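You operate a simulated robot arm through the tools that you are given. There is no shell and no other tool.

You run a simulated robot arm. Do the job below in one go: nothing can be reset, and whatever is moved stays where it is left.

## Task
Earth-test the white monitor and tag it by the result.
Fine: plug it into the safety analyser, clip the earth lead on its stud, press EARTH; tags are in the tag rack.

It is judged by the outcome, as a careful person would: the job done as asked, and still so three seconds after it is handed in. It fails if anything else is knocked over, pushed out of place, dropped, spilled or broken.

## Robot
A 7-joint arm with a two-finger parallel gripper, fixed in place. Base frame: the origin is on the floor under the middle of its stand, x ahead of it, y to its left, z up. Lengths are in mm, angles in degrees, forces in N, time in s.
With the tool pointing down near the work surface it reaches from about 440 to 920 mm from the base axis. Its first joint turns from -143.0 to 143.0 degrees. Payload 3 kg.
Tool frame: the origin (TCP) lies between the finger pads and is the grasp point; the fingertips stand 30 mm ahead of it; z points along the fingers, y is the line along which they close. The gripper opens to 94 mm. The fingers are 28 mm wide and 10 mm thick; the gripper's body (50 by 96 mm) begins 55 mm behind the TCP.
Orientation is that of the tool frame in the base frame, as a unit quaternion [x, y, z, w]. With the fingers straight down and closing along the base's y, the tool's x points along the base's -x, its y along +y and its z along -z.

## Interface
- The arm moves only by the tool servo_tool. Its argument "series" is a list of rows, each a list of 7 numbers: the turn, a rotation vector about the tool's x, y, z in units of 6 degrees (1.0 is 6 degrees), then the shift along the tool's x, y, z in units of 20 mm (1.0 is 20 mm), then the opening, from 0 (shut) to 1 (fully open). In form: [[ax, ay, az, dx, dy, dz, jaw], ...]. A call has 1 to 20 rows; each row shifts and turns the commanded pose from where the row before left it, along the tool's axes as they then stand. A call with a number of a shift or a turn outside -1 to 1 is refused whole. A row lasts 0.2 s, in which the tool goes at most 50 mm and 8.6 degrees; a call with a longer step from one row to the next is refused whole, and so is a gripper value outside its range. A pose out of reach is approached as far as the arm can. The call stops where the force on the tool passes 90 N (or 10 N more than at its start, if that is more) or the arm is blocked; 0.2 s more then pass. Each finger travels about 72 mm/s and halts on what it meets, pressing with about 26 N; the grip force reading is that of the motor and also rises with nothing between the fingers. The clock runs only during rows and for 0.2 s after the last one: add rows that do not move to give the fingers time. It gives the time, the measured TCP pose, the force on the tool (base axes), the opening and the grip force at its end, in the units of the frame above (readings bear some noise), with the torque about the TCP (base axes, N m) and any sound that the robot's microphone picked up.
- Cameras (640 x 400 px; columns grow to the right, rows downward): "scene" is fixed at [402, -649.6, 1395.5]; the picture's right is [0.90, -0.44, 0.00], its down [-0.20, -0.40, -0.89] and it looks along [0.40, 0.80, -0.45] (base axes); focal length 350 px, centre (320, 200). "wrist" rides on the gripper at [76, 14, -103] in the tool frame; the picture's right is [-0.18, 0.98, 0.00], its down [-0.75, -0.14, -0.64] and it looks along [-0.63, -0.12, 0.77] (tool axes); focal length 243 px, centre (320, 200). There is no depth. A picture from a camera that has moved, and an enlarged one, comes with that camera's place and axes in the base frame and with its lens.
- grab_frame(camera): a new picture of that camera. The clock stands still meanwhile.
- close_up(camera, box): a new picture of the part [left, top, right, bottom] of that camera's present view, enlarged. The clock stands still meanwhile.
- close_job(): hands the job in; it is judged then, once.

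Places have to be worked out from the pictures, the camera data and where the tool is seen. Open the gripper and draw the arm clear of the work before you hand the job in, unless the task says otherwise.

The tools are called after ">>>" as name(argument=value, ...) on one line, values as JSON. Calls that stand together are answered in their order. servo_tool: Moves the arm, as the interface text tells. Its arguments: {"type":"object","properties":{"series":{"type":"array","items":{"type":"array","items":{"type":"number"}}}},"required":["series"]} The other tools are called the same way: grab_frame (camera) takes a picture; close_up (camera, box) takes an enlarged picture of a part of a camera's view; close_job () hands the job in.

At the start:

```text
time_s: 0.0
eef_pos: [640.2, 151.0, 1120.1]
tool_rot: [0.001, 1.0, 0.001, 0.0]
ft_force: [-0.3, -0.1, -0.4]
ft_torque: [-0.03, 0.01, 0.01]
gripper_width: 93.9
finger_force: 0.0
```

scene: 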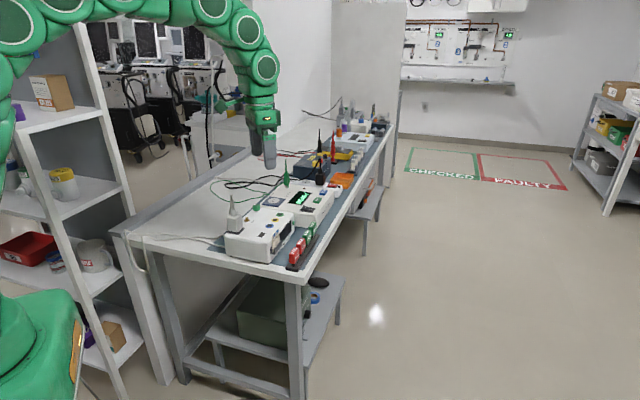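
wrist: 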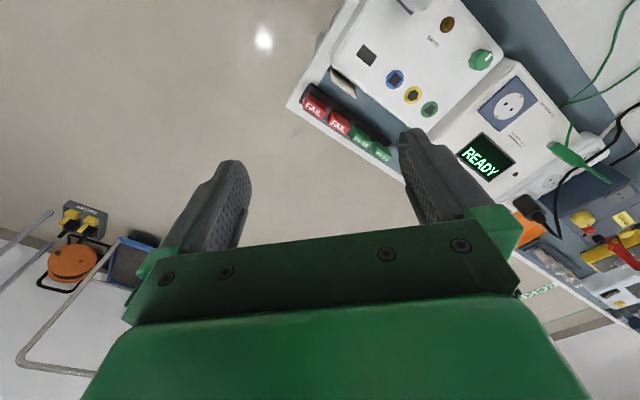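

I'll begin by looking closely at the workbench in both cameras before moving anything.

>>> close_up(camera="scene", box=[200, 140, 360, 280])

>>> close_up(camera="scene", box=[280, 90, 410, 200])

>>> close_up(camera="wrist", box=[280, 0, 640, 225])

```text
2.86 times, centred on (280, 210) of scene
camera zoom: at [402.0, -649.6, 1395.5], right [0.9, -0.44, 0.0], down [-0.2, -0.4, -0.89], along [0.4, 0.8, -0.45], focal length 1001 px, centre (434, 171)
```

zoom: 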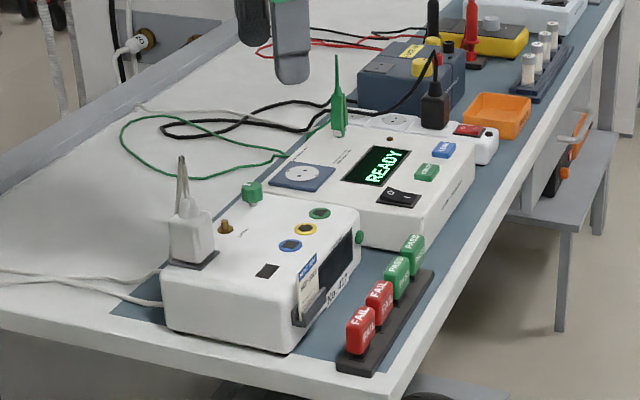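

```text
3.64 times, centred on (345, 145) of scene
camera zoom: at [402.0, -649.6, 1395.5], right [0.9, -0.44, 0.0], down [-0.2, -0.4, -0.89], along [0.4, 0.8, -0.45], focal length 1274 px, centre (229, 400)
```

zoom: 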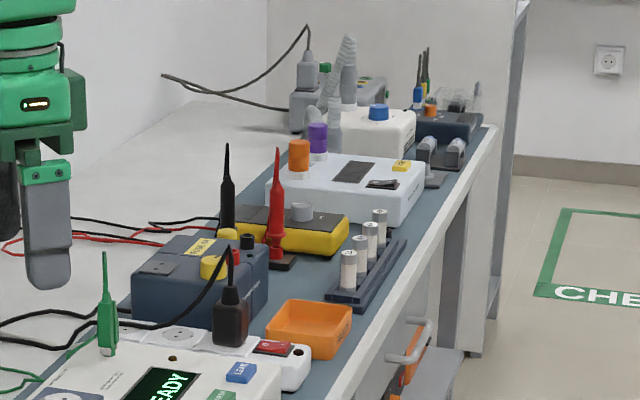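

```text
1.78 times, centred on (460, 112) of wrist
camera zoom: at [563.3, 165.7, 1222.7], right [0.18, 0.98, 0.0], down [0.75, -0.14, 0.64], along [0.63, -0.12, -0.77], focal length 431 px, centre (71, 356)
```

zoom: 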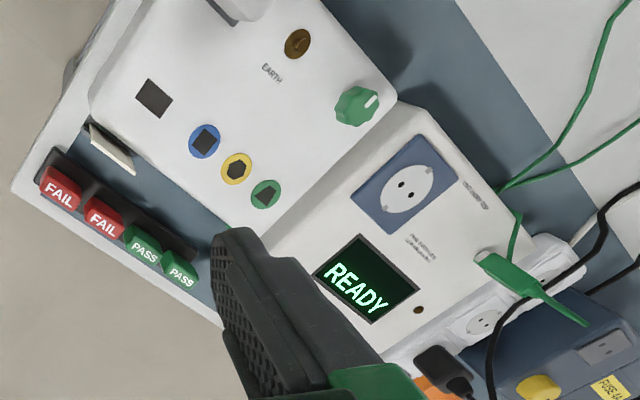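

The white monitor seems to be the nearest box (plug parked on it with pins up, brass stud marked EARTH), and the analyser with READY is beside it. I zoom in further for labels and places.

>>> close_up(camera="scene", box=[220, 190, 300, 240])

>>> close_up(camera="scene", box=[265, 165, 345, 215])

>>> close_up(camera="scene", box=[250, 215, 330, 275])

>>> close_up(camera="wrist", box=[400, 20, 560, 190])

```text
8.00 times, centred on (260, 215) of scene
camera zoom: at [402.0, -649.6, 1395.5], right [0.9, -0.44, 0.0], down [-0.2, -0.4, -0.89], along [0.4, 0.8, -0.45], focal length 2802 px, centre (800, 80)
```

zoom: 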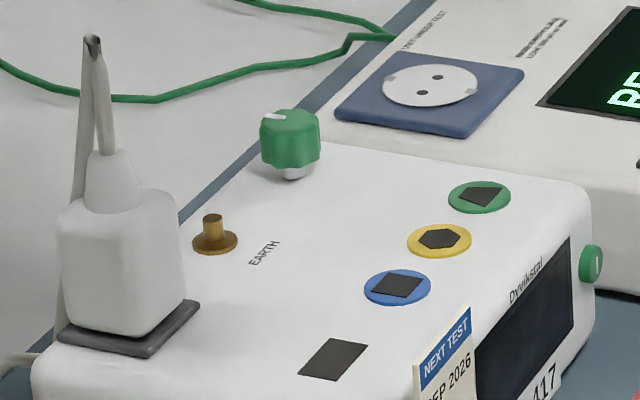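

```text
8.00 times, centred on (305, 190) of scene
camera zoom: at [402.0, -649.6, 1395.5], right [0.9, -0.44, 0.0], down [-0.2, -0.4, -0.89], along [0.4, 0.8, -0.45], focal length 2802 px, centre (440, 280)
```

zoom: 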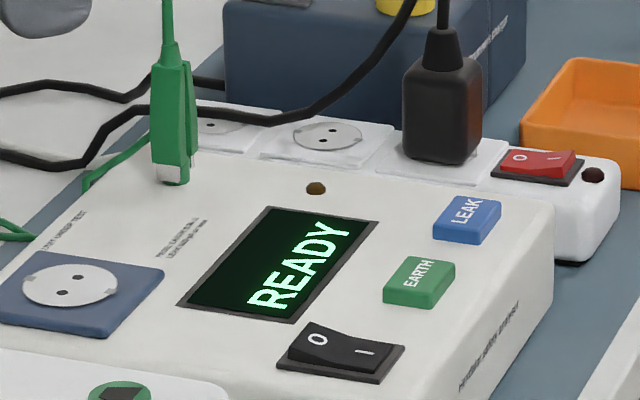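

```text
6.67 times, centred on (290, 245) of scene
camera zoom: at [402.0, -649.6, 1395.5], right [0.9, -0.44, 0.0], down [-0.2, -0.4, -0.89], along [0.4, 0.8, -0.45], focal length 2335 px, centre (520, -100)
```

zoom: 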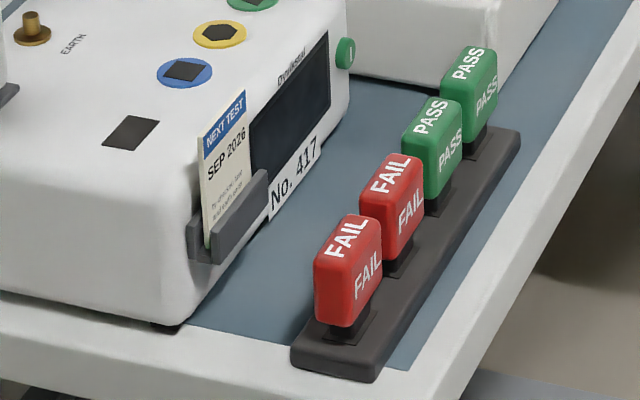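

```text
2.35 times, centred on (480, 105) of wrist
camera zoom: at [563.3, 165.7, 1222.7], right [0.18, 0.98, 0.0], down [0.75, -0.14, 0.64], along [0.63, -0.12, -0.77], focal length 571 px, centre (-56, 424)
```

zoom: 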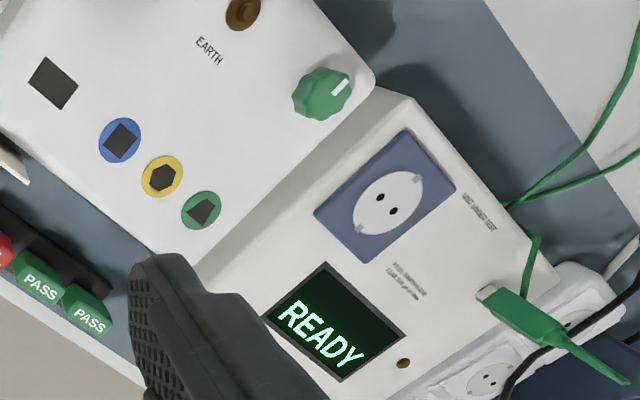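

Triangulating both views, the socket lies near (759, 454, 814), the monitor's stud near (620, 318, 847), and the bench runs at 45° to the base axes. I turn the tool 45° and move to a higher viewing spot short of the monitor to look at it with the wrist camera.

>>> servo_tool(series=[[0, 0, -0.9375, 0, 0, 0, 1], [0, 0, -0.9375, 0, 0, 0, 1], [0, 0, -0.9375, 0, 0, 0, 1], [0, 0, -0.9375, 0, 0, 0, 1], [0, 0, -0.9375, 0, 0, 0, 1], [0, 0, -0.9375, 0, 0, 0, 1], [0, 0, -0.9375, 0, 0, 0, 1], [0, 0, -0.9375, 0, 0, 0, 1], [0, 0, 0, 0.359, 0.853, 0.357, 1], [0, 0, 0, 0.359, 0.853, 0.357, 1], [0, 0, 0, 0.359, 0.853, 0.357, 1], [0, 0, 0, 0.359, 0.853, 0.357, 1], [0, 0, 0, 0.359, 0.853, 0.357, 1], [0, 0, 0, 0.359, 0.853, 0.357, 1], [0, 0, 0, 0.359, 0.853, 0.357, 1], [0, 0, 0, 0, 0, 0, 1]])

>>> grab_frame(camera="wrist")

>>> grab_frame(camera="scene")

```text
time_s: 3.4
eef_pos: [519.3, 200.5, 1070.6]
tool_rot: [-0.381, 0.925, 0.0, 0.001]
ft_force: [0.5, 0.0, -0.3]
ft_torque: [-0.01, 0.0, 0.03]
gripper_width: 93.9
finger_force: 0.0
```

```text
taken
camera wrist: at [454.8, 156.8, 1172.9], right [-0.56, 0.83, 0.0], down [0.63, 0.43, 0.64], along [0.53, 0.36, -0.77], focal length 243 px, centre (320, 200)
```

wrist: 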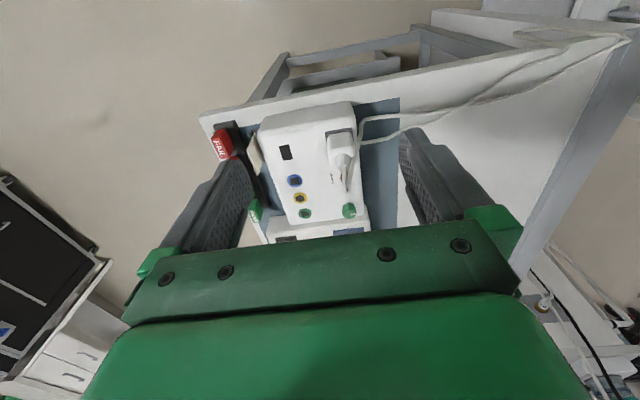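

```text
taken
```

scene: 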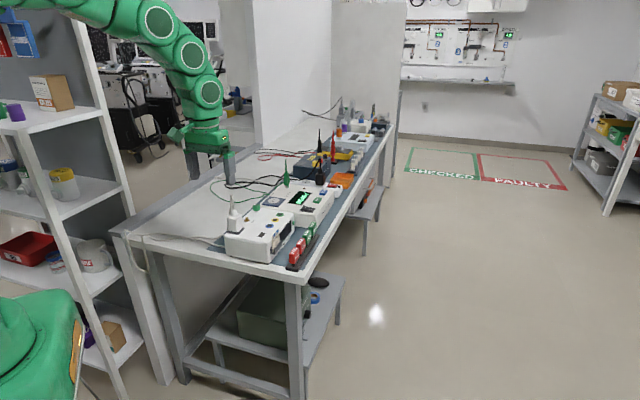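

The wrist camera now sees the monitor from the bench's near end. I enlarge that part to see the plug, stud, dark square and tag rack.

>>> close_up(camera="wrist", box=[200, 80, 420, 250])

>>> close_up(camera="wrist", box=[310, 100, 400, 225])

```text
2.35 times, centred on (310, 165) of wrist
camera zoom: at [454.8, 156.8, 1172.9], right [-0.56, 0.83, 0.0], down [0.63, 0.43, 0.64], along [0.53, 0.36, -0.77], focal length 571 px, centre (344, 282)
```

zoom: 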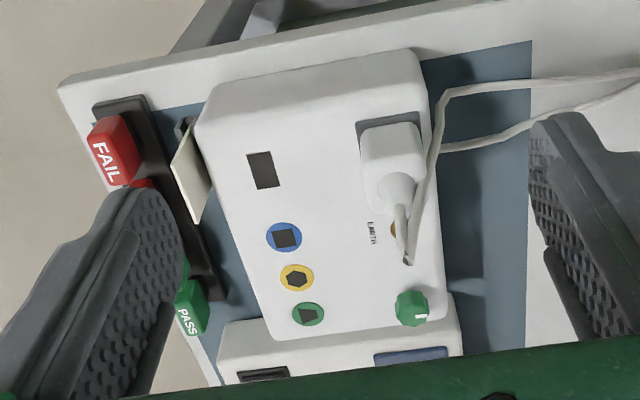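

```text
3.20 times, centred on (355, 162) of wrist
camera zoom: at [454.8, 156.8, 1172.9], right [-0.56, 0.83, 0.0], down [0.63, 0.43, 0.64], along [0.53, 0.36, -0.77], focal length 776 px, centre (208, 320)
```

zoom: 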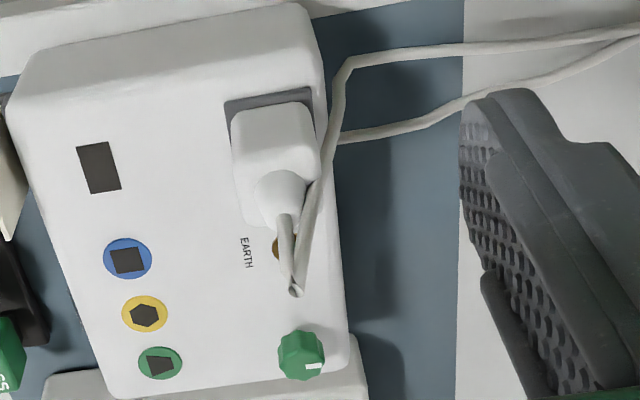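

The plug sits pins-down on its holder around u≈602, v≈-211 (u along the bench, v toward its back), with the cable rising to about z=957 and falling on the back side, and the stud about 56 mm further along the bench. I turn the tool another 90° so the camera looks from the bench's front and the fingers close along the bench.

>>> servo_tool(series=[[0, 0, -0.9375, 0, 0, 0, 1], [0, 0, -0.9375, 0, 0, 0, 1], [0, 0, -0.9375, 0, 0, 0, 1], [0, 0, -0.9375, 0, 0, 0, 1], [0, 0, -0.9375, 0, 0, 0, 1], [0, 0, -0.9375, 0, 0, 0, 1], [0, 0, -0.9375, 0, 0, 0, 1], [0, 0, -0.9375, 0, 0, 0, 1], [0, 0, -0.9375, 0, 0, 0, 1], [0, 0, -0.9375, 0, 0, 0, 1], [0, 0, -0.9375, 0, 0, 0, 1], [0, 0, -0.9375, 0, 0, 0, 1], [0, 0, -0.9375, 0, 0, 0, 1], [0, 0, -0.9375, 0, 0, 0, 1], [0, 0, -0.9375, 0, 0, 0, 1], [0, 0, -0.9375, 0, 0, 0, 1], [0, 0, 0, 0, 0, 0, 1]])

```text
time_s: 7.0
eef_pos: [519.9, 200.0, 1070.9]
tool_rot: [0.924, -0.384, 0.0, 0.0]
ft_force: [0.0, 0.9, 0.0]
ft_torque: [-0.03, -0.01, 0.0]
gripper_width: 93.9
finger_force: 0.0
```

The 135° turn was followed fully. Now I move to the bench's front side at the same height to view both instruments.

>>> servo_tool(series=[[0, 0, 0, 0.614, -0.79, 0, 1], [0, 0, 0, 0.614, -0.79, 0, 1], [0, 0, 0, 0.614, -0.79, 0, 1], [0, 0, 0, 0.614, -0.79, 0, 1], [0, 0, 0, 0.614, -0.79, 0, 1], [0, 0, 0, 0.614, -0.79, 0, 1], [0, 0, 0, 0.614, -0.79, 0, 1], [0, 0, 0, 0.614, -0.79, 0, 1], [0, 0, 0, 0.614, -0.79, 0, 1], [0, 0, 0, 0.614, -0.79, 0, 1], [0, 0, 0, 0.614, -0.79, 0, 1], [0, 0, 0, 0.614, -0.79, 0, 1], [0, 0, 0, 0.614, -0.79, 0, 1], [0, 0, 0, 0.614, -0.79, 0, 1], [0, 0, 0, 0, 0, 0, 1]])

>>> grab_frame(camera="wrist")

>>> close_up(camera="wrist", box=[200, 20, 460, 220])

>>> grab_frame(camera="scene")

```text
time_s: 10.2
eef_pos: [794.9, 235.3, 1070.5]
tool_rot: [0.924, -0.383, 0.0, 0.0]
ft_force: [-0.3, -1.2, 0.1]
ft_torque: [-0.03, -0.02, 0.04]
gripper_width: 93.8
finger_force: 0.0
```

```text
taken
camera wrist: at [840.0, 171.1, 1172.4], right [-0.83, -0.56, 0.0], down [-0.43, 0.63, 0.64], along [-0.36, 0.53, -0.77], focal length 243 px, centre (320, 200)
```

wrist: 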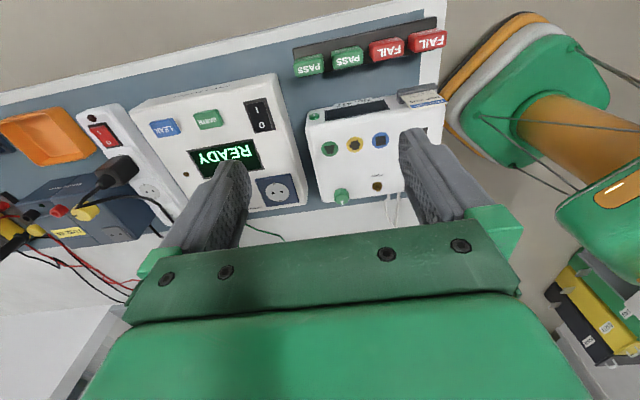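

```text
2.00 times, centred on (330, 120) of wrist
camera zoom: at [840.0, 171.1, 1172.4], right [-0.83, -0.56, 0.0], down [-0.43, 0.63, 0.64], along [-0.36, 0.53, -0.77], focal length 485 px, centre (300, 360)
```

zoom: 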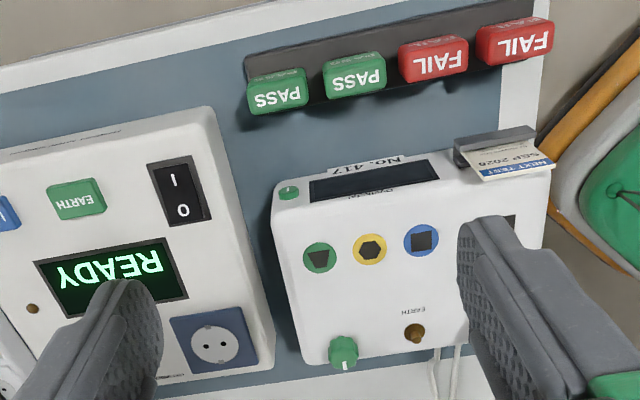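

```text
taken
```

scene: 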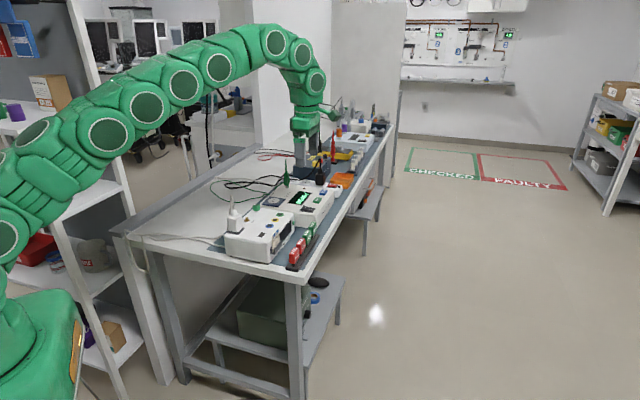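

I can see the labels: EARTH (green) and LEAK (blue) buttons, the rocker, READY display. I zoom in on the socket, text and the monitor's dark square and tag holder.

>>> close_up(camera="wrist", box=[245, 165, 310, 215])

>>> close_up(camera="scene", box=[262, 186, 302, 212])

>>> close_up(camera="scene", box=[222, 192, 272, 225])

>>> close_up(camera="scene", box=[275, 155, 305, 195])

>>> close_up(camera="wrist", box=[280, 20, 460, 120])

```text
8.00 times, centred on (278, 190) of wrist
camera zoom: at [840.0, 171.1, 1172.4], right [-0.83, -0.56, 0.0], down [-0.43, 0.63, 0.64], along [-0.36, 0.53, -0.77], focal length 1941 px, centre (660, 280)
```

zoom: 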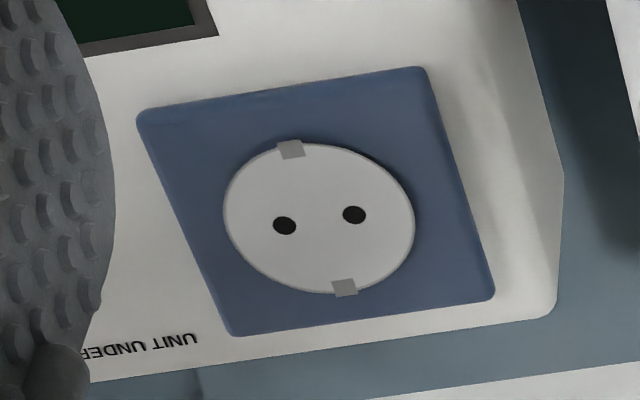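

```text
15.38 times, centred on (282, 199) of scene
camera zoom: at [402.0, -649.6, 1395.5], right [0.9, -0.44, 0.0], down [-0.2, -0.4, -0.89], along [0.4, 0.8, -0.45], focal length 5388 px, centre (905, 215)
```

zoom: 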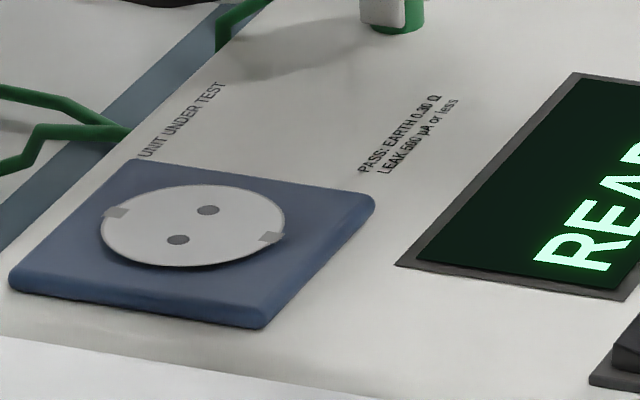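

```text
12.12 times, centred on (247, 208) of scene
camera zoom: at [402.0, -649.6, 1395.5], right [0.9, -0.44, 0.0], down [-0.2, -0.4, -0.89], along [0.4, 0.8, -0.45], focal length 4245 px, centre (1205, 97)
```

zoom: 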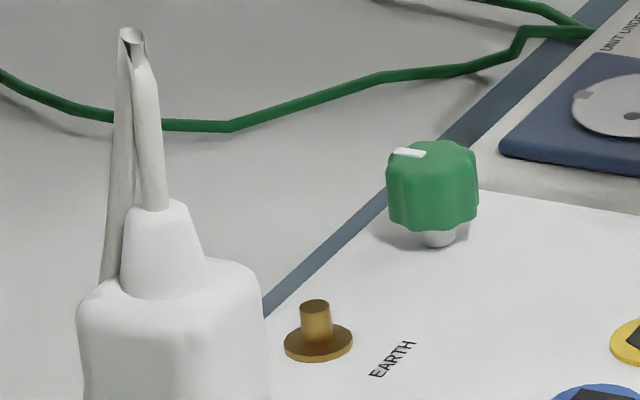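

```text
10.00 times, centred on (290, 175) of scene
camera zoom: at [402.0, -649.6, 1395.5], right [0.9, -0.44, 0.0], down [-0.2, -0.4, -0.89], along [0.4, 0.8, -0.45], focal length 3502 px, centre (620, 450)
```

zoom: 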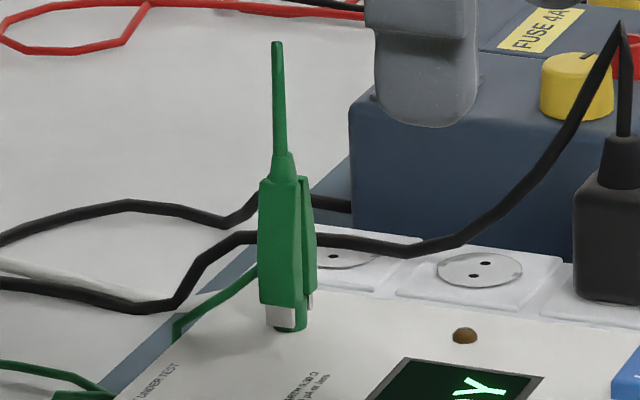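

```text
3.56 times, centred on (370, 70) of wrist
camera zoom: at [840.0, 171.1, 1172.4], right [-0.83, -0.56, 0.0], down [-0.43, 0.63, 0.64], along [-0.36, 0.53, -0.77], focal length 863 px, centre (142, 662)
```

zoom: 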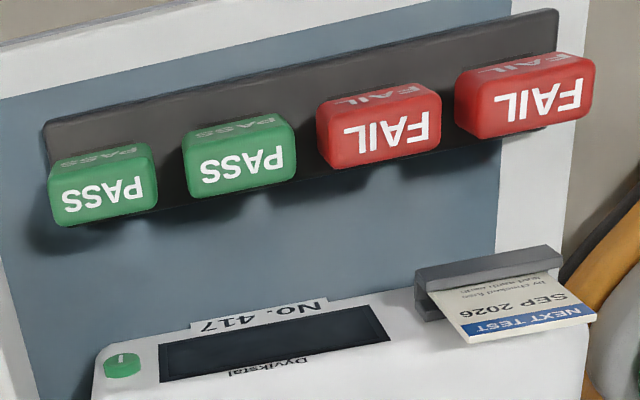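

Sharper triangulation gives socket (751.5, 436.5, 830), stud (622, 320, 841), plug axis (575.6, 275.2) with its body about z 848–891, and the limit printed on the analyser is "PASS: EARTH 0.30 Ω / LEAK 500 µA or less". I tilt the tool 25° so the palm clears the plug's cable, and come to a point above the plug on the front side.

>>> servo_tool(series=[[0, -0.8334, 0, 0, 0, 0, 0.7], [0, -0.8334, 0, 0, 0, 0, 0.7], [0, -0.8334, 0, 0, 0, 0, 0.7], [0, -0.8334, 0, 0, 0, 0, 0.7], [0, -0.8334, 0, 0, 0, 0, 0.7], [0, 0, 0, -0.422, 0.6345, 0.5855, 0.7], [0, 0, 0, -0.422, 0.6345, 0.5855, 0.7], [0, 0, 0, -0.422, 0.6345, 0.5855, 0.7], [0, 0, 0, -0.422, 0.6345, 0.5855, 0.7], [0, 0, 0, -0.422, 0.6345, 0.5855, 0.7], [0, 0, 0, -0.422, 0.6345, 0.5855, 0.7], [0, 0, 0, -0.422, 0.6345, 0.5855, 0.7], [0, 0, 0, -0.422, 0.6345, 0.5855, 0.7], [0, 0, 0, -0.422, 0.6345, 0.5855, 0.7], [0, 0, 0, -0.422, 0.6345, 0.5855, 0.7], [0, 0, 0, 0, 0, 0, 0.7]])

>>> grab_frame(camera="wrist")

>>> grab_frame(camera="scene")

```text
time_s: 13.6
eef_pos: [576.0, 233.9, 956.2]
tool_rot: [0.902, -0.374, -0.199, -0.083]
ft_force: [0.0, -0.2, 0.0]
ft_torque: [0.02, 0.03, 0.01]
gripper_width: 65.8
finger_force: 0.1
out of reach, approached as far as the arm can: row 3, 5
```

```text
taken
camera wrist: at [645.2, 144.7, 1018.0], right [-0.81, -0.57, 0.08], down [-0.19, 0.39, 0.9], along [-0.55, 0.72, -0.43], focal length 243 px, centre (320, 200)
```

wrist: 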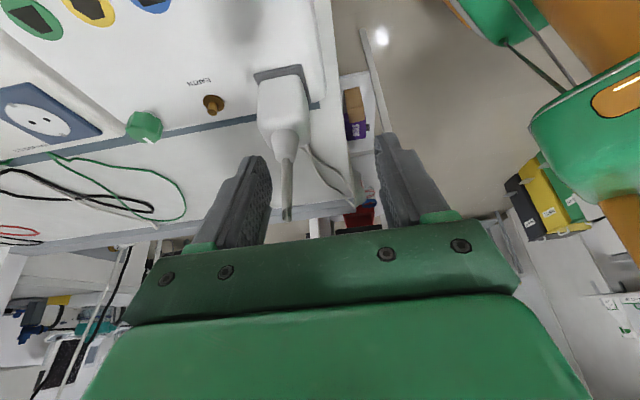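

```text
taken
```

scene: 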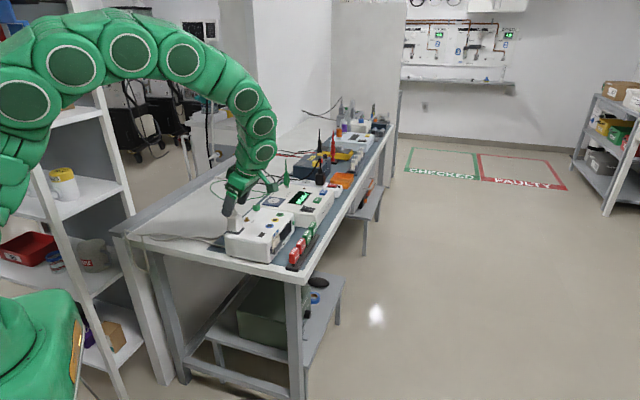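

The tilt ran briefly out of reach on the way, so the tool ended at (576, 234, 956), still clear of the plug. I look closely at the plug and its cable between the fingers.

>>> close_up(camera="wrist", box=[200, 50, 400, 235])

>>> close_up(camera="scene", box=[205, 150, 305, 240])

```text
2.16 times, centred on (300, 142) of wrist
camera zoom: at [645.2, 144.7, 1018.0], right [-0.81, -0.57, 0.08], down [-0.19, 0.39, 0.9], along [-0.55, 0.72, -0.43], focal length 525 px, centre (363, 324)
```

zoom: 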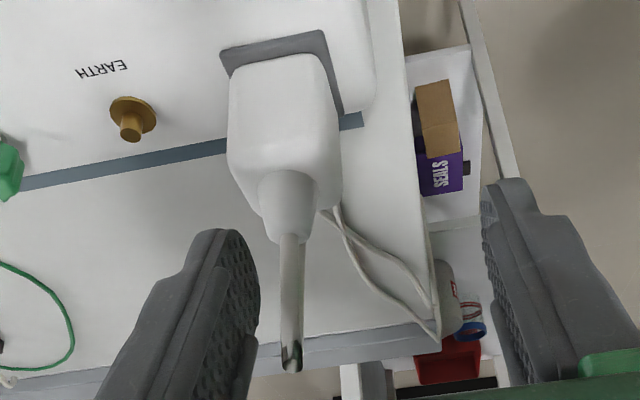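

```text
4.44 times, centred on (255, 195) of scene
camera zoom: at [402.0, -649.6, 1395.5], right [0.9, -0.44, 0.0], down [-0.2, -0.4, -0.89], along [0.4, 0.8, -0.45], focal length 1557 px, centre (609, 222)
```

zoom: 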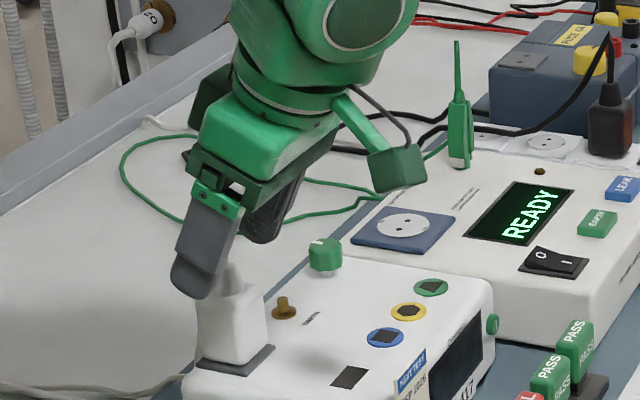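

The plug's axis is near u=600, v=-212.5 and its cable drops just behind it. Before grasping I check that a 15° tilt is reachable over the socket and get a close view of it: I back off upward, reduce the tilt to 15° and travel there.

>>> servo_tool(series=[[0, 0, 0, 0.102, 0, -0.967, 0.7], [0, 0, 0, 0.102, 0, -0.967, 0.7], [0, 0, 0, 0.102, 0, -0.967, 0.7], [0, 0.825, 0, 0, 0, 0, 0.7], [0, 0.825, 0, 0, 0, 0, 0.7], [0, 0, 0, -0.077, -0.955, 0.265, 0.7], [0, 0, 0, -0.077, -0.955, 0.265, 0.7], [0, 0, 0, -0.077, -0.955, 0.265, 0.7], [0, 0, 0, -0.077, -0.955, 0.265, 0.7], [0, 0, 0, -0.077, -0.955, 0.265, 0.7], [0, 0, 0, -0.077, -0.955, 0.265, 0.7], [0, 0, 0, -0.077, -0.955, 0.265, 0.7], [0, 0, 0, -0.077, -0.955, 0.265, 0.7], [0, 0, 0, -0.077, -0.955, 0.265, 0.7], [0, 0, 0, -0.077, -0.955, 0.265, 0.7], [0, 0, 0, -0.077, -0.955, 0.265, 0.7], [0, 0, 0, -0.077, -0.955, 0.265, 0.7], [0, 0, 0, -0.077, -0.955, 0.265, 0.7], [0, 0, 0, -0.077, -0.955, 0.265, 0.7], [0, 0, 0, 0, 0, 0, 0.7]])

>>> grab_frame(camera="wrist")

>>> close_up(camera="scene", box=[205, 130, 365, 230])

```text
time_s: 17.8
eef_pos: [756.3, 428.8, 940.7]
tool_rot: [0.915, -0.381, -0.122, -0.05]
ft_force: [0.0, 0.3, 0.2]
ft_torque: [0.01, 0.01, -0.01]
gripper_width: 66.1
finger_force: 0.1
```

```text
taken
camera wrist: at [817.7, 348.9, 1020.1], right [-0.82, -0.57, 0.05], down [-0.29, 0.5, 0.82], along [-0.49, 0.66, -0.58], focal length 243 px, centre (320, 200)
```

wrist: 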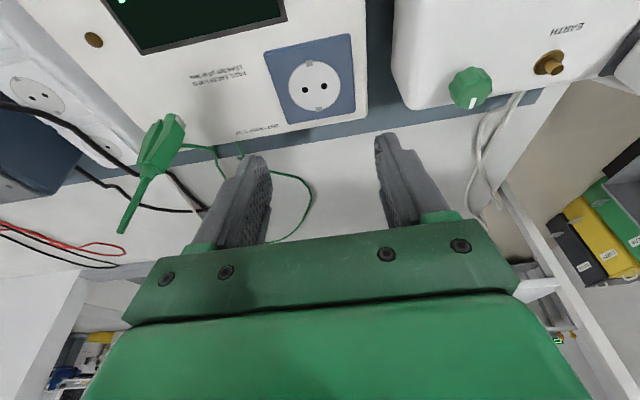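

```text
4.00 times, centred on (285, 180) of scene
camera zoom: at [402.0, -649.6, 1395.5], right [0.9, -0.44, 0.0], down [-0.2, -0.4, -0.89], along [0.4, 0.8, -0.45], focal length 1401 px, centre (460, 280)
```

zoom: 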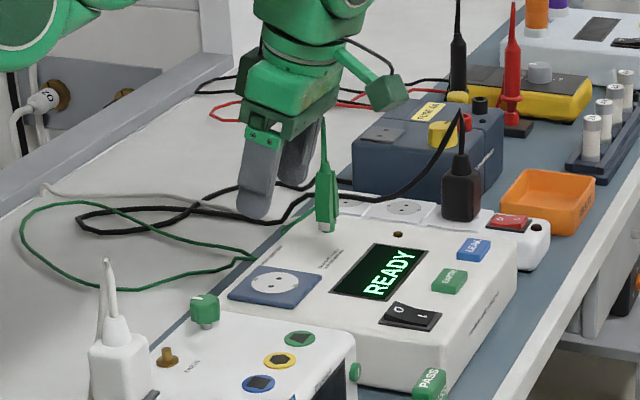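

That pose over the socket was reached without complaint. I zoom in to fix the socket's holes and the clip's shape.

>>> close_up(camera="wrist", box=[260, 25, 370, 130])

>>> close_up(camera="wrist", box=[90, 80, 250, 250])

>>> close_up(camera="scene", box=[275, 155, 305, 195])

```text
3.81 times, centred on (315, 78) of wrist
camera zoom: at [817.7, 348.9, 1020.1], right [-0.82, -0.57, 0.05], down [-0.29, 0.5, 0.82], along [-0.49, 0.66, -0.58], focal length 924 px, centre (339, 667)
```

zoom: 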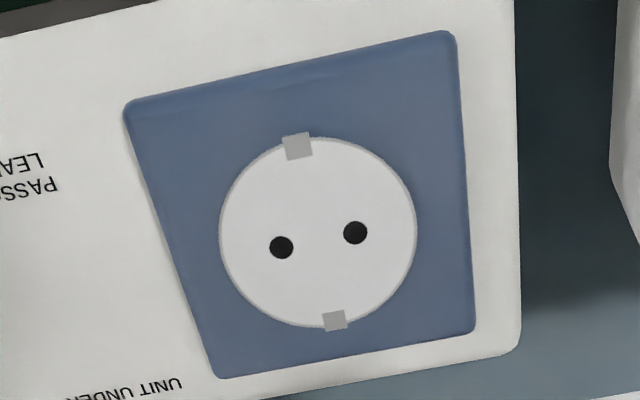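

```text
2.35 times, centred on (170, 165) of wrist
camera zoom: at [817.7, 348.9, 1020.1], right [-0.82, -0.57, 0.05], down [-0.29, 0.5, 0.82], along [-0.49, 0.66, -0.58], focal length 571 px, centre (673, 282)
```

zoom: 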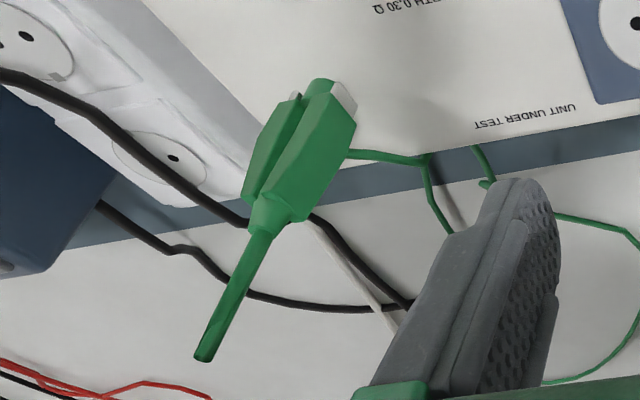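

```text
10.00 times, centred on (290, 175) of scene
camera zoom: at [402.0, -649.6, 1395.5], right [0.9, -0.44, 0.0], down [-0.2, -0.4, -0.89], along [0.4, 0.8, -0.45], focal length 3502 px, centre (620, 450)
```

zoom: 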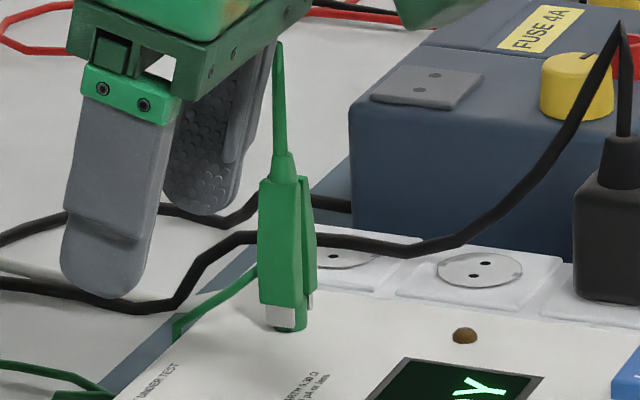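

The socket centre is confirmed at about (751.9, 436.8, 830) with its holes lined up along the bench. I return to a point in front of and above the plug with this 15° tilt to check the alignment before descending.

>>> servo_tool(series=[[0, 0, 0, 0.0165, 0.9146, -0.2327, 0.7], [0, 0, 0, 0.0165, 0.9146, -0.2327, 0.7], [0, 0, 0, 0.0165, 0.9146, -0.2327, 0.7], [0, 0, 0, 0.0165, 0.9146, -0.2327, 0.7], [0, 0, 0, 0.0165, 0.9146, -0.2327, 0.7], [0, 0, 0, 0.0165, 0.9146, -0.2327, 0.7], [0, 0, 0, 0.0165, 0.9146, -0.2327, 0.7], [0, 0, 0, 0.0165, 0.9146, -0.2327, 0.7], [0, 0, 0, 0.0165, 0.9146, -0.2327, 0.7], [0, 0, 0, 0.0165, 0.9146, -0.2327, 0.7], [0, 0, 0, 0.0165, 0.9146, -0.2327, 0.7], [0, 0, 0, 0.0165, 0.9146, -0.2327, 0.7], [0, 0, 0, 0.0165, 0.9146, -0.2327, 0.7], [0, 0, 0, 0, 0, 0, 0.7]])

>>> grab_frame(camera="wrist")

>>> close_up(camera="wrist", box=[230, 50, 400, 200])

```text
time_s: 20.8
eef_pos: [605.5, 248.2, 999.6]
tool_rot: [0.916, -0.38, -0.122, -0.05]
ft_force: [-0.4, 0.4, -0.5]
ft_torque: [0.02, 0.01, 0.03]
gripper_width: 65.9
finger_force: 0.1
```

```text
taken
camera wrist: at [665.9, 167.4, 1078.5], right [-0.82, -0.57, 0.05], down [-0.3, 0.5, 0.82], along [-0.49, 0.66, -0.58], focal length 243 px, centre (320, 200)
```

wrist: 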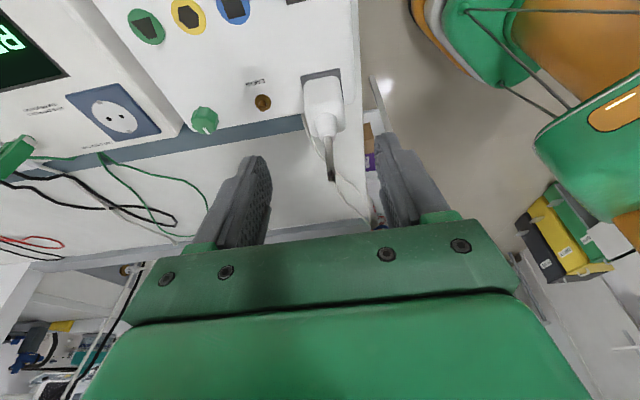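

```text
2.67 times, centred on (315, 125) of wrist
camera zoom: at [665.9, 167.4, 1078.5], right [-0.82, -0.57, 0.05], down [-0.3, 0.5, 0.82], along [-0.49, 0.66, -0.58], focal length 647 px, centre (333, 400)
```

zoom: 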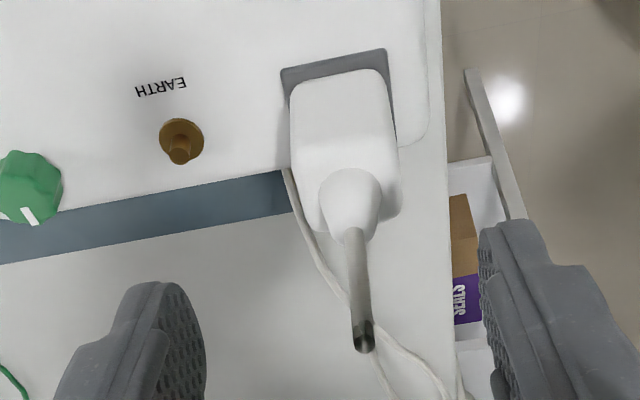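

The plug's axis comes out at u≈600.3, v≈-210.5. I shift 3 mm and descend along the tilted tool axis most of the way, then look again.

>>> servo_tool(series=[[0, 0, 0, -0.018, 0.034, 0.838, 0.7], [0, 0, 0, -0.018, 0.034, 0.838, 0.7], [0, 0, 0, -0.018, 0.034, 0.838, 0.7], [0, 0, 0, -0.018, 0.034, 0.838, 0.7], [0, 0, 0, -0.018, 0.034, 0.838, 0.7], [0, 0, 0, 0, 0, 0, 0.7]])

>>> grab_frame(camera="wrist")

>>> close_up(camera="scene", box=[205, 150, 305, 240])

```text
time_s: 22.2
eef_pos: [584.1, 261.8, 917.1]
tool_rot: [0.915, -0.381, -0.121, -0.051]
ft_force: [-0.4, 0.5, 0.1]
ft_torque: [0.02, -0.02, 0.01]
gripper_width: 65.6
finger_force: 0.1
```

```text
taken
camera wrist: at [644.9, 181.5, 995.7], right [-0.82, -0.57, 0.05], down [-0.3, 0.5, 0.82], along [-0.49, 0.66, -0.58], focal length 243 px, centre (320, 200)
```

wrist: 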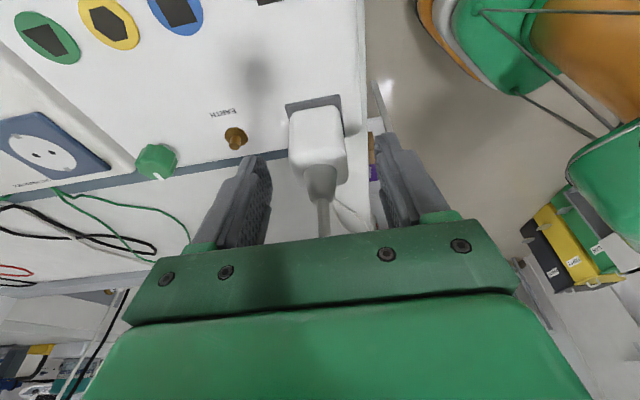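

```text
4.44 times, centred on (255, 195) of scene
camera zoom: at [402.0, -649.6, 1395.5], right [0.9, -0.44, 0.0], down [-0.2, -0.4, -0.89], along [0.4, 0.8, -0.45], focal length 1557 px, centre (609, 222)
```

zoom: 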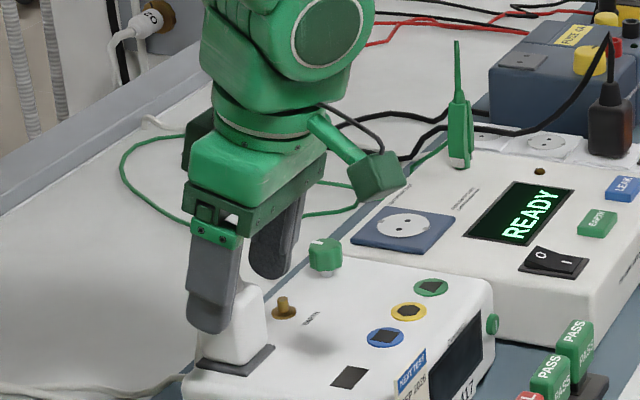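

The cable passed the palm without any force showing. I hold still one row to get a settled reading before the final alignment.

>>> servo_tool(series=[[0, 0, 0, 0, 0, 0, 0.7], [0, 0, 0, 0, 0, 0, 0.7]])

>>> close_up(camera="wrist", box=[230, 80, 430, 250])

```text
time_s: 22.8
eef_pos: [583.0, 262.6, 916.9]
tool_rot: [0.916, -0.38, -0.121, -0.05]
ft_force: [-0.2, 0.8, -0.9]
ft_torque: [0.0, -0.01, 0.02]
gripper_width: 65.6
finger_force: 0.1
```

```text
2.35 times, centred on (330, 165) of wrist
camera zoom: at [644.9, 181.5, 996.1], right [-0.82, -0.57, 0.05], down [-0.29, 0.5, 0.82], along [-0.49, 0.66, -0.58], focal length 571 px, centre (296, 282)
```

zoom: 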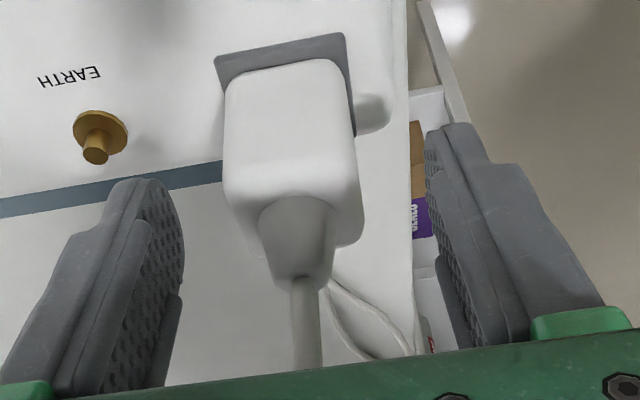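

The camera pose puts the TCP at u≈598.5, so I shift 1.8 mm along the bench and descend the last 30 mm to z≈887.

>>> servo_tool(series=[[0, 0, 0, -0.01, -0.045, 0.5, 0.7], [0, 0, 0, -0.01, -0.045, 0.5, 0.7], [0, 0, 0, 0, 0, 0.54, 0.7], [0, 0, 0, 0, 0, 0, 0.7], [0, 0, 0, 0, 0, 0, 0.7]])

>>> grab_frame(camera="wrist")

>>> close_up(camera="scene", box=[205, 180, 285, 240])

```text
time_s: 24.0
eef_pos: [579.7, 269.3, 887.8]
tool_rot: [0.915, -0.381, -0.122, -0.051]
ft_force: [0.0, 0.1, -1.2]
ft_torque: [0.0, 0.02, 0.0]
gripper_width: 65.9
finger_force: 0.0
```

```text
taken
camera wrist: at [640.0, 188.7, 968.1], right [-0.82, -0.57, 0.05], down [-0.29, 0.5, 0.82], along [-0.49, 0.66, -0.58], focal length 243 px, centre (320, 200)
```

wrist: 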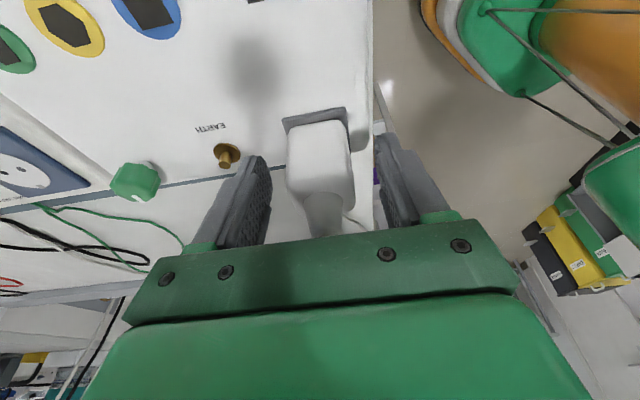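

```text
6.67 times, centred on (245, 210) of scene
camera zoom: at [402.0, -649.6, 1395.5], right [0.9, -0.44, 0.0], down [-0.2, -0.4, -0.89], along [0.4, 0.8, -0.45], focal length 2335 px, centre (820, 133)
```

zoom: 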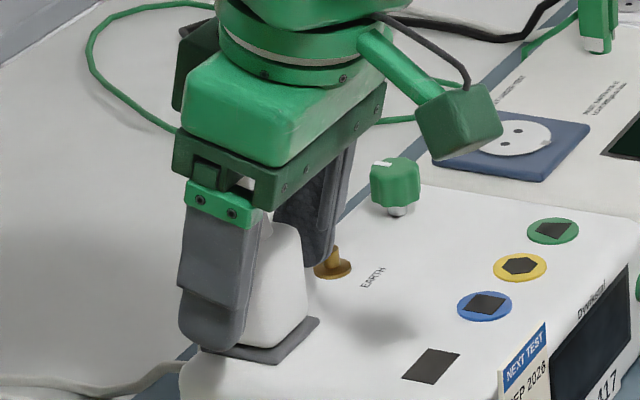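

The fingers straddle the plug with the stud well outside. I close the gripper on the plug body.

>>> servo_tool(series=[[0, 0, 0, 0, 0, 0, 0.45], [0, 0, 0, 0, 0, 0, 0.3], [0, 0, 0, 0, 0, 0, 0.2], [0, 0, 0, 0, 0, 0, 0], [0, 0, 0, 0, 0, 0, 0]])

>>> grab_frame(camera="wrist")

```text
time_s: 25.2
eef_pos: [578.9, 270.2, 888.7]
tool_rot: [0.915, -0.381, -0.121, -0.051]
ft_force: [-4.5, -5.3, 1.9]
ft_torque: [0.0, 0.02, 0.02]
gripper_width: 39.6
finger_force: 26.0
```

```text
taken
camera wrist: at [639.9, 188.6, 968.0], right [-0.82, -0.57, 0.05], down [-0.29, 0.5, 0.82], along [-0.49, 0.66, -0.58], focal length 243 px, centre (320, 200)
```

wrist: 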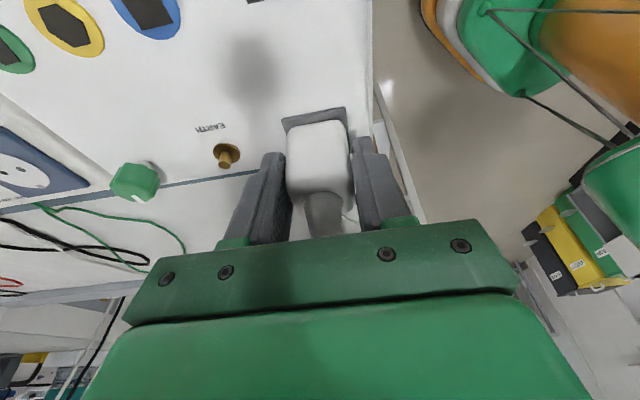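

The plug is gripped at 39.6 mm with 26 N. I lift it straight up 60 mm out of its holder, keeping the tilt.

>>> servo_tool(series=[[0, 0, 0, -0.065, 0, -0.241, 0], [0, 0, 0, -0.065, 0, -0.241, 0], [0, 0, 0, -0.131, 0, -0.483, 0], [0, 0, 0, -0.131, 0, -0.483, 0], [0, 0, 0, -0.196, 0, -0.724, 0], [0, 0, 0, -0.196, 0, -0.724, 0], [0, 0, 0, 0, 0, 0, 0]])

>>> grab_frame(camera="wrist")

>>> close_up(camera="scene", box=[205, 150, 305, 240])

```text
time_s: 26.8
eef_pos: [579.4, 270.7, 948.0]
tool_rot: [0.915, -0.38, -0.122, -0.051]
ft_force: [-0.9, -0.4, -0.2]
ft_torque: [-0.03, -0.02, 0.02]
gripper_width: 39.6
finger_force: 26.2
```

```text
taken
camera wrist: at [640.8, 189.9, 1027.9], right [-0.82, -0.57, 0.05], down [-0.3, 0.5, 0.82], along [-0.49, 0.66, -0.58], focal length 243 px, centre (320, 200)
```

wrist: 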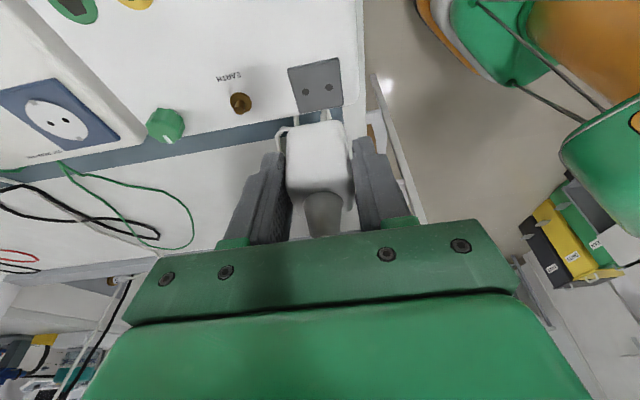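

```text
4.44 times, centred on (255, 195) of scene
camera zoom: at [402.0, -649.6, 1395.5], right [0.9, -0.44, 0.0], down [-0.2, -0.4, -0.89], along [0.4, 0.8, -0.45], focal length 1557 px, centre (609, 222)
```

zoom: 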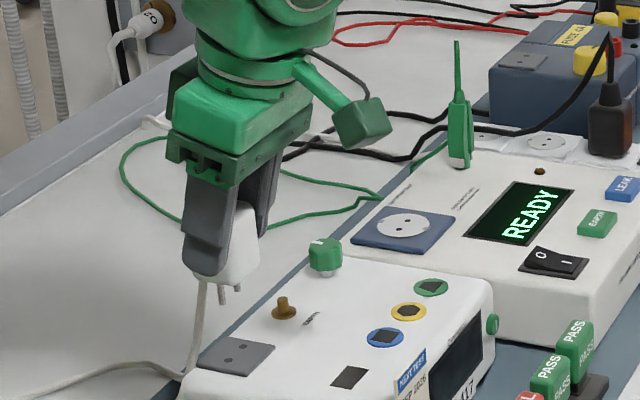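

The plug came out cleanly; its two pins and the holder's two holes are along the bench, matching the socket. I zoom in to measure the holes and pins against the tool.

>>> close_up(camera="wrist", box=[270, 40, 370, 140])

>>> close_up(camera="scene", box=[235, 190, 285, 240])

```text
4.00 times, centred on (320, 90) of wrist
camera zoom: at [640.8, 189.9, 1027.9], right [-0.82, -0.57, 0.05], down [-0.3, 0.5, 0.82], along [-0.49, 0.66, -0.58], focal length 970 px, centre (320, 640)
```

zoom: 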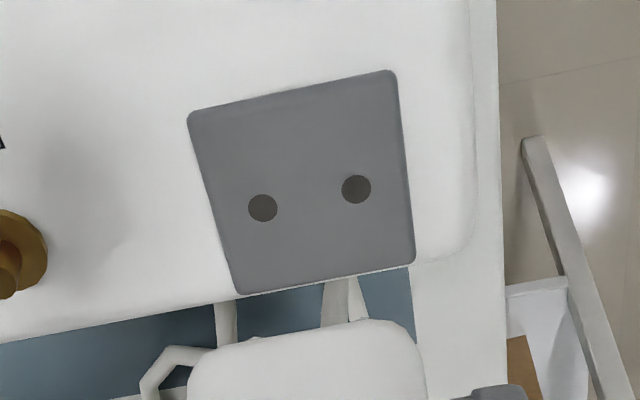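

```text
8.00 times, centred on (260, 215) of scene
camera zoom: at [402.0, -649.6, 1395.5], right [0.9, -0.44, 0.0], down [-0.2, -0.4, -0.89], along [0.4, 0.8, -0.45], focal length 2802 px, centre (800, 80)
```

zoom: 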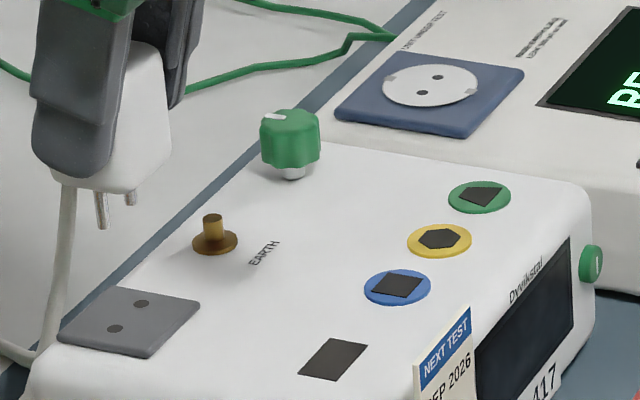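

I zoom further on the pins just visible under the plug in the wrist view, to measure their offset from the tool directly.

>>> close_up(camera="wrist", box=[285, 95, 355, 140])

>>> close_up(camera="scene", box=[235, 190, 265, 225])

```text
8.89 times, centred on (320, 118) of wrist
camera zoom: at [640.8, 189.9, 1027.9], right [-0.82, -0.57, 0.05], down [-0.3, 0.5, 0.82], along [-0.49, 0.66, -0.58], focal length 2157 px, centre (320, 933)
```

zoom: 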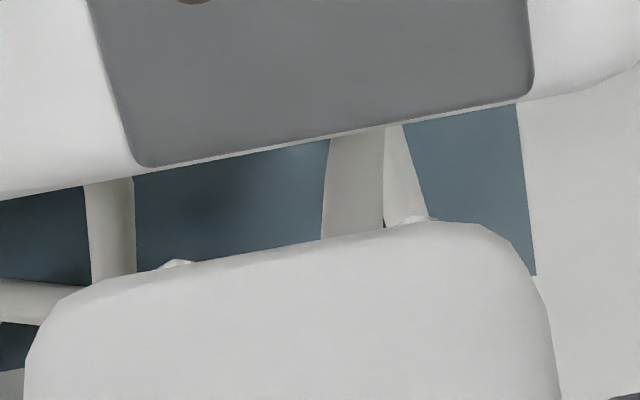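

```text
11.43 times, centred on (250, 208) of scene
camera zoom: at [402.0, -649.6, 1395.5], right [0.9, -0.44, 0.0], down [-0.2, -0.4, -0.89], along [0.4, 0.8, -0.45], focal length 4003 px, centre (1120, 114)
```

zoom: 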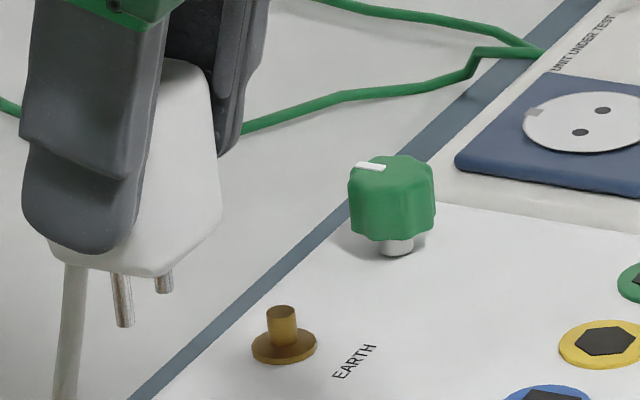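

The pin tips just show at the plug's lower front edge: the pin centre sits 0.3 mm along the bench and 6.6 mm behind the TCP. I carry the plug at this height (pin tips ≈888, above knob and stud) to over the socket.

>>> servo_tool(series=[[0, 0, 0, 0.04, -0.918, -0.0108, 0], [0, 0, 0, 0.04, -0.918, -0.0108, 0], [0, 0, 0, 0.04, -0.918, -0.0108, 0], [0, 0, 0, 0.04, -0.918, -0.0108, 0], [0, 0, 0, 0.04, -0.918, -0.0108, 0], [0, 0, 0, 0.04, -0.918, -0.0108, 0], [0, 0, 0, 0.04, -0.918, -0.0108, 0], [0, 0, 0, 0.04, -0.918, -0.0108, 0], [0, 0, 0, 0.04, -0.918, -0.0108, 0], [0, 0, 0, 0.04, -0.918, -0.0108, 0], [0, 0, 0, 0.04, -0.918, -0.0108, 0], [0, 0, 0, 0.04, -0.918, -0.0108, 0], [0, 0, 0, 0.04, -0.918, -0.0108, 0], [0, 0, 0, 0, 0, 0, 0], [0, 0, 0, 0, 0, 0, 0]])

>>> grab_frame(camera="wrist")

>>> close_up(camera="scene", box=[225, 140, 325, 230])

```text
time_s: 30.0
eef_pos: [755.4, 432.1, 948.7]
tool_rot: [0.916, -0.38, -0.121, -0.051]
ft_force: [0.0, -0.2, -0.6]
ft_torque: [0.0, 0.03, 0.03]
gripper_width: 39.6
finger_force: 26.0
```

```text
taken
camera wrist: at [817.3, 350.6, 1028.4], right [-0.82, -0.57, 0.05], down [-0.29, 0.5, 0.82], along [-0.49, 0.66, -0.58], focal length 243 px, centre (320, 200)
```

wrist: 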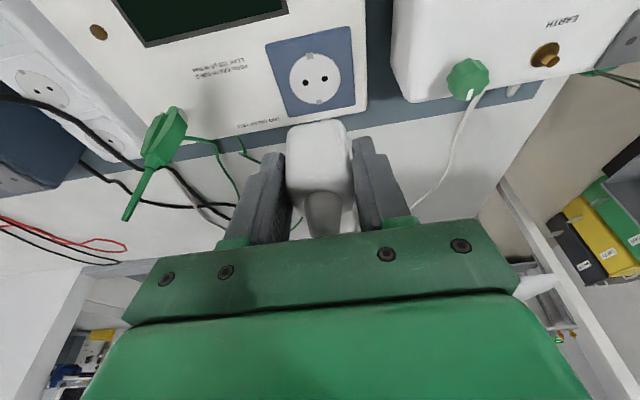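

```text
4.44 times, centred on (275, 185) of scene
camera zoom: at [402.0, -649.6, 1395.5], right [0.9, -0.44, 0.0], down [-0.2, -0.4, -0.89], along [0.4, 0.8, -0.45], focal length 1557 px, centre (520, 267)
```

zoom: 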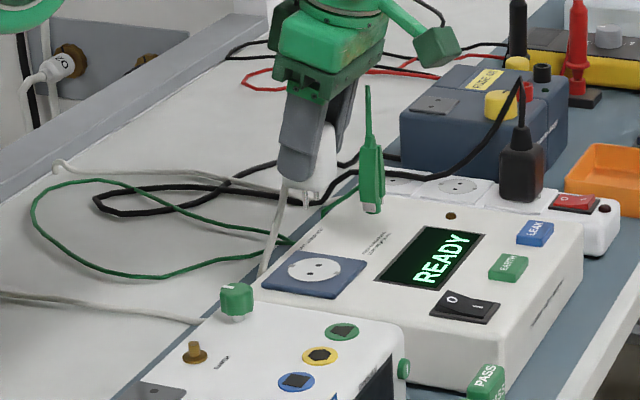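

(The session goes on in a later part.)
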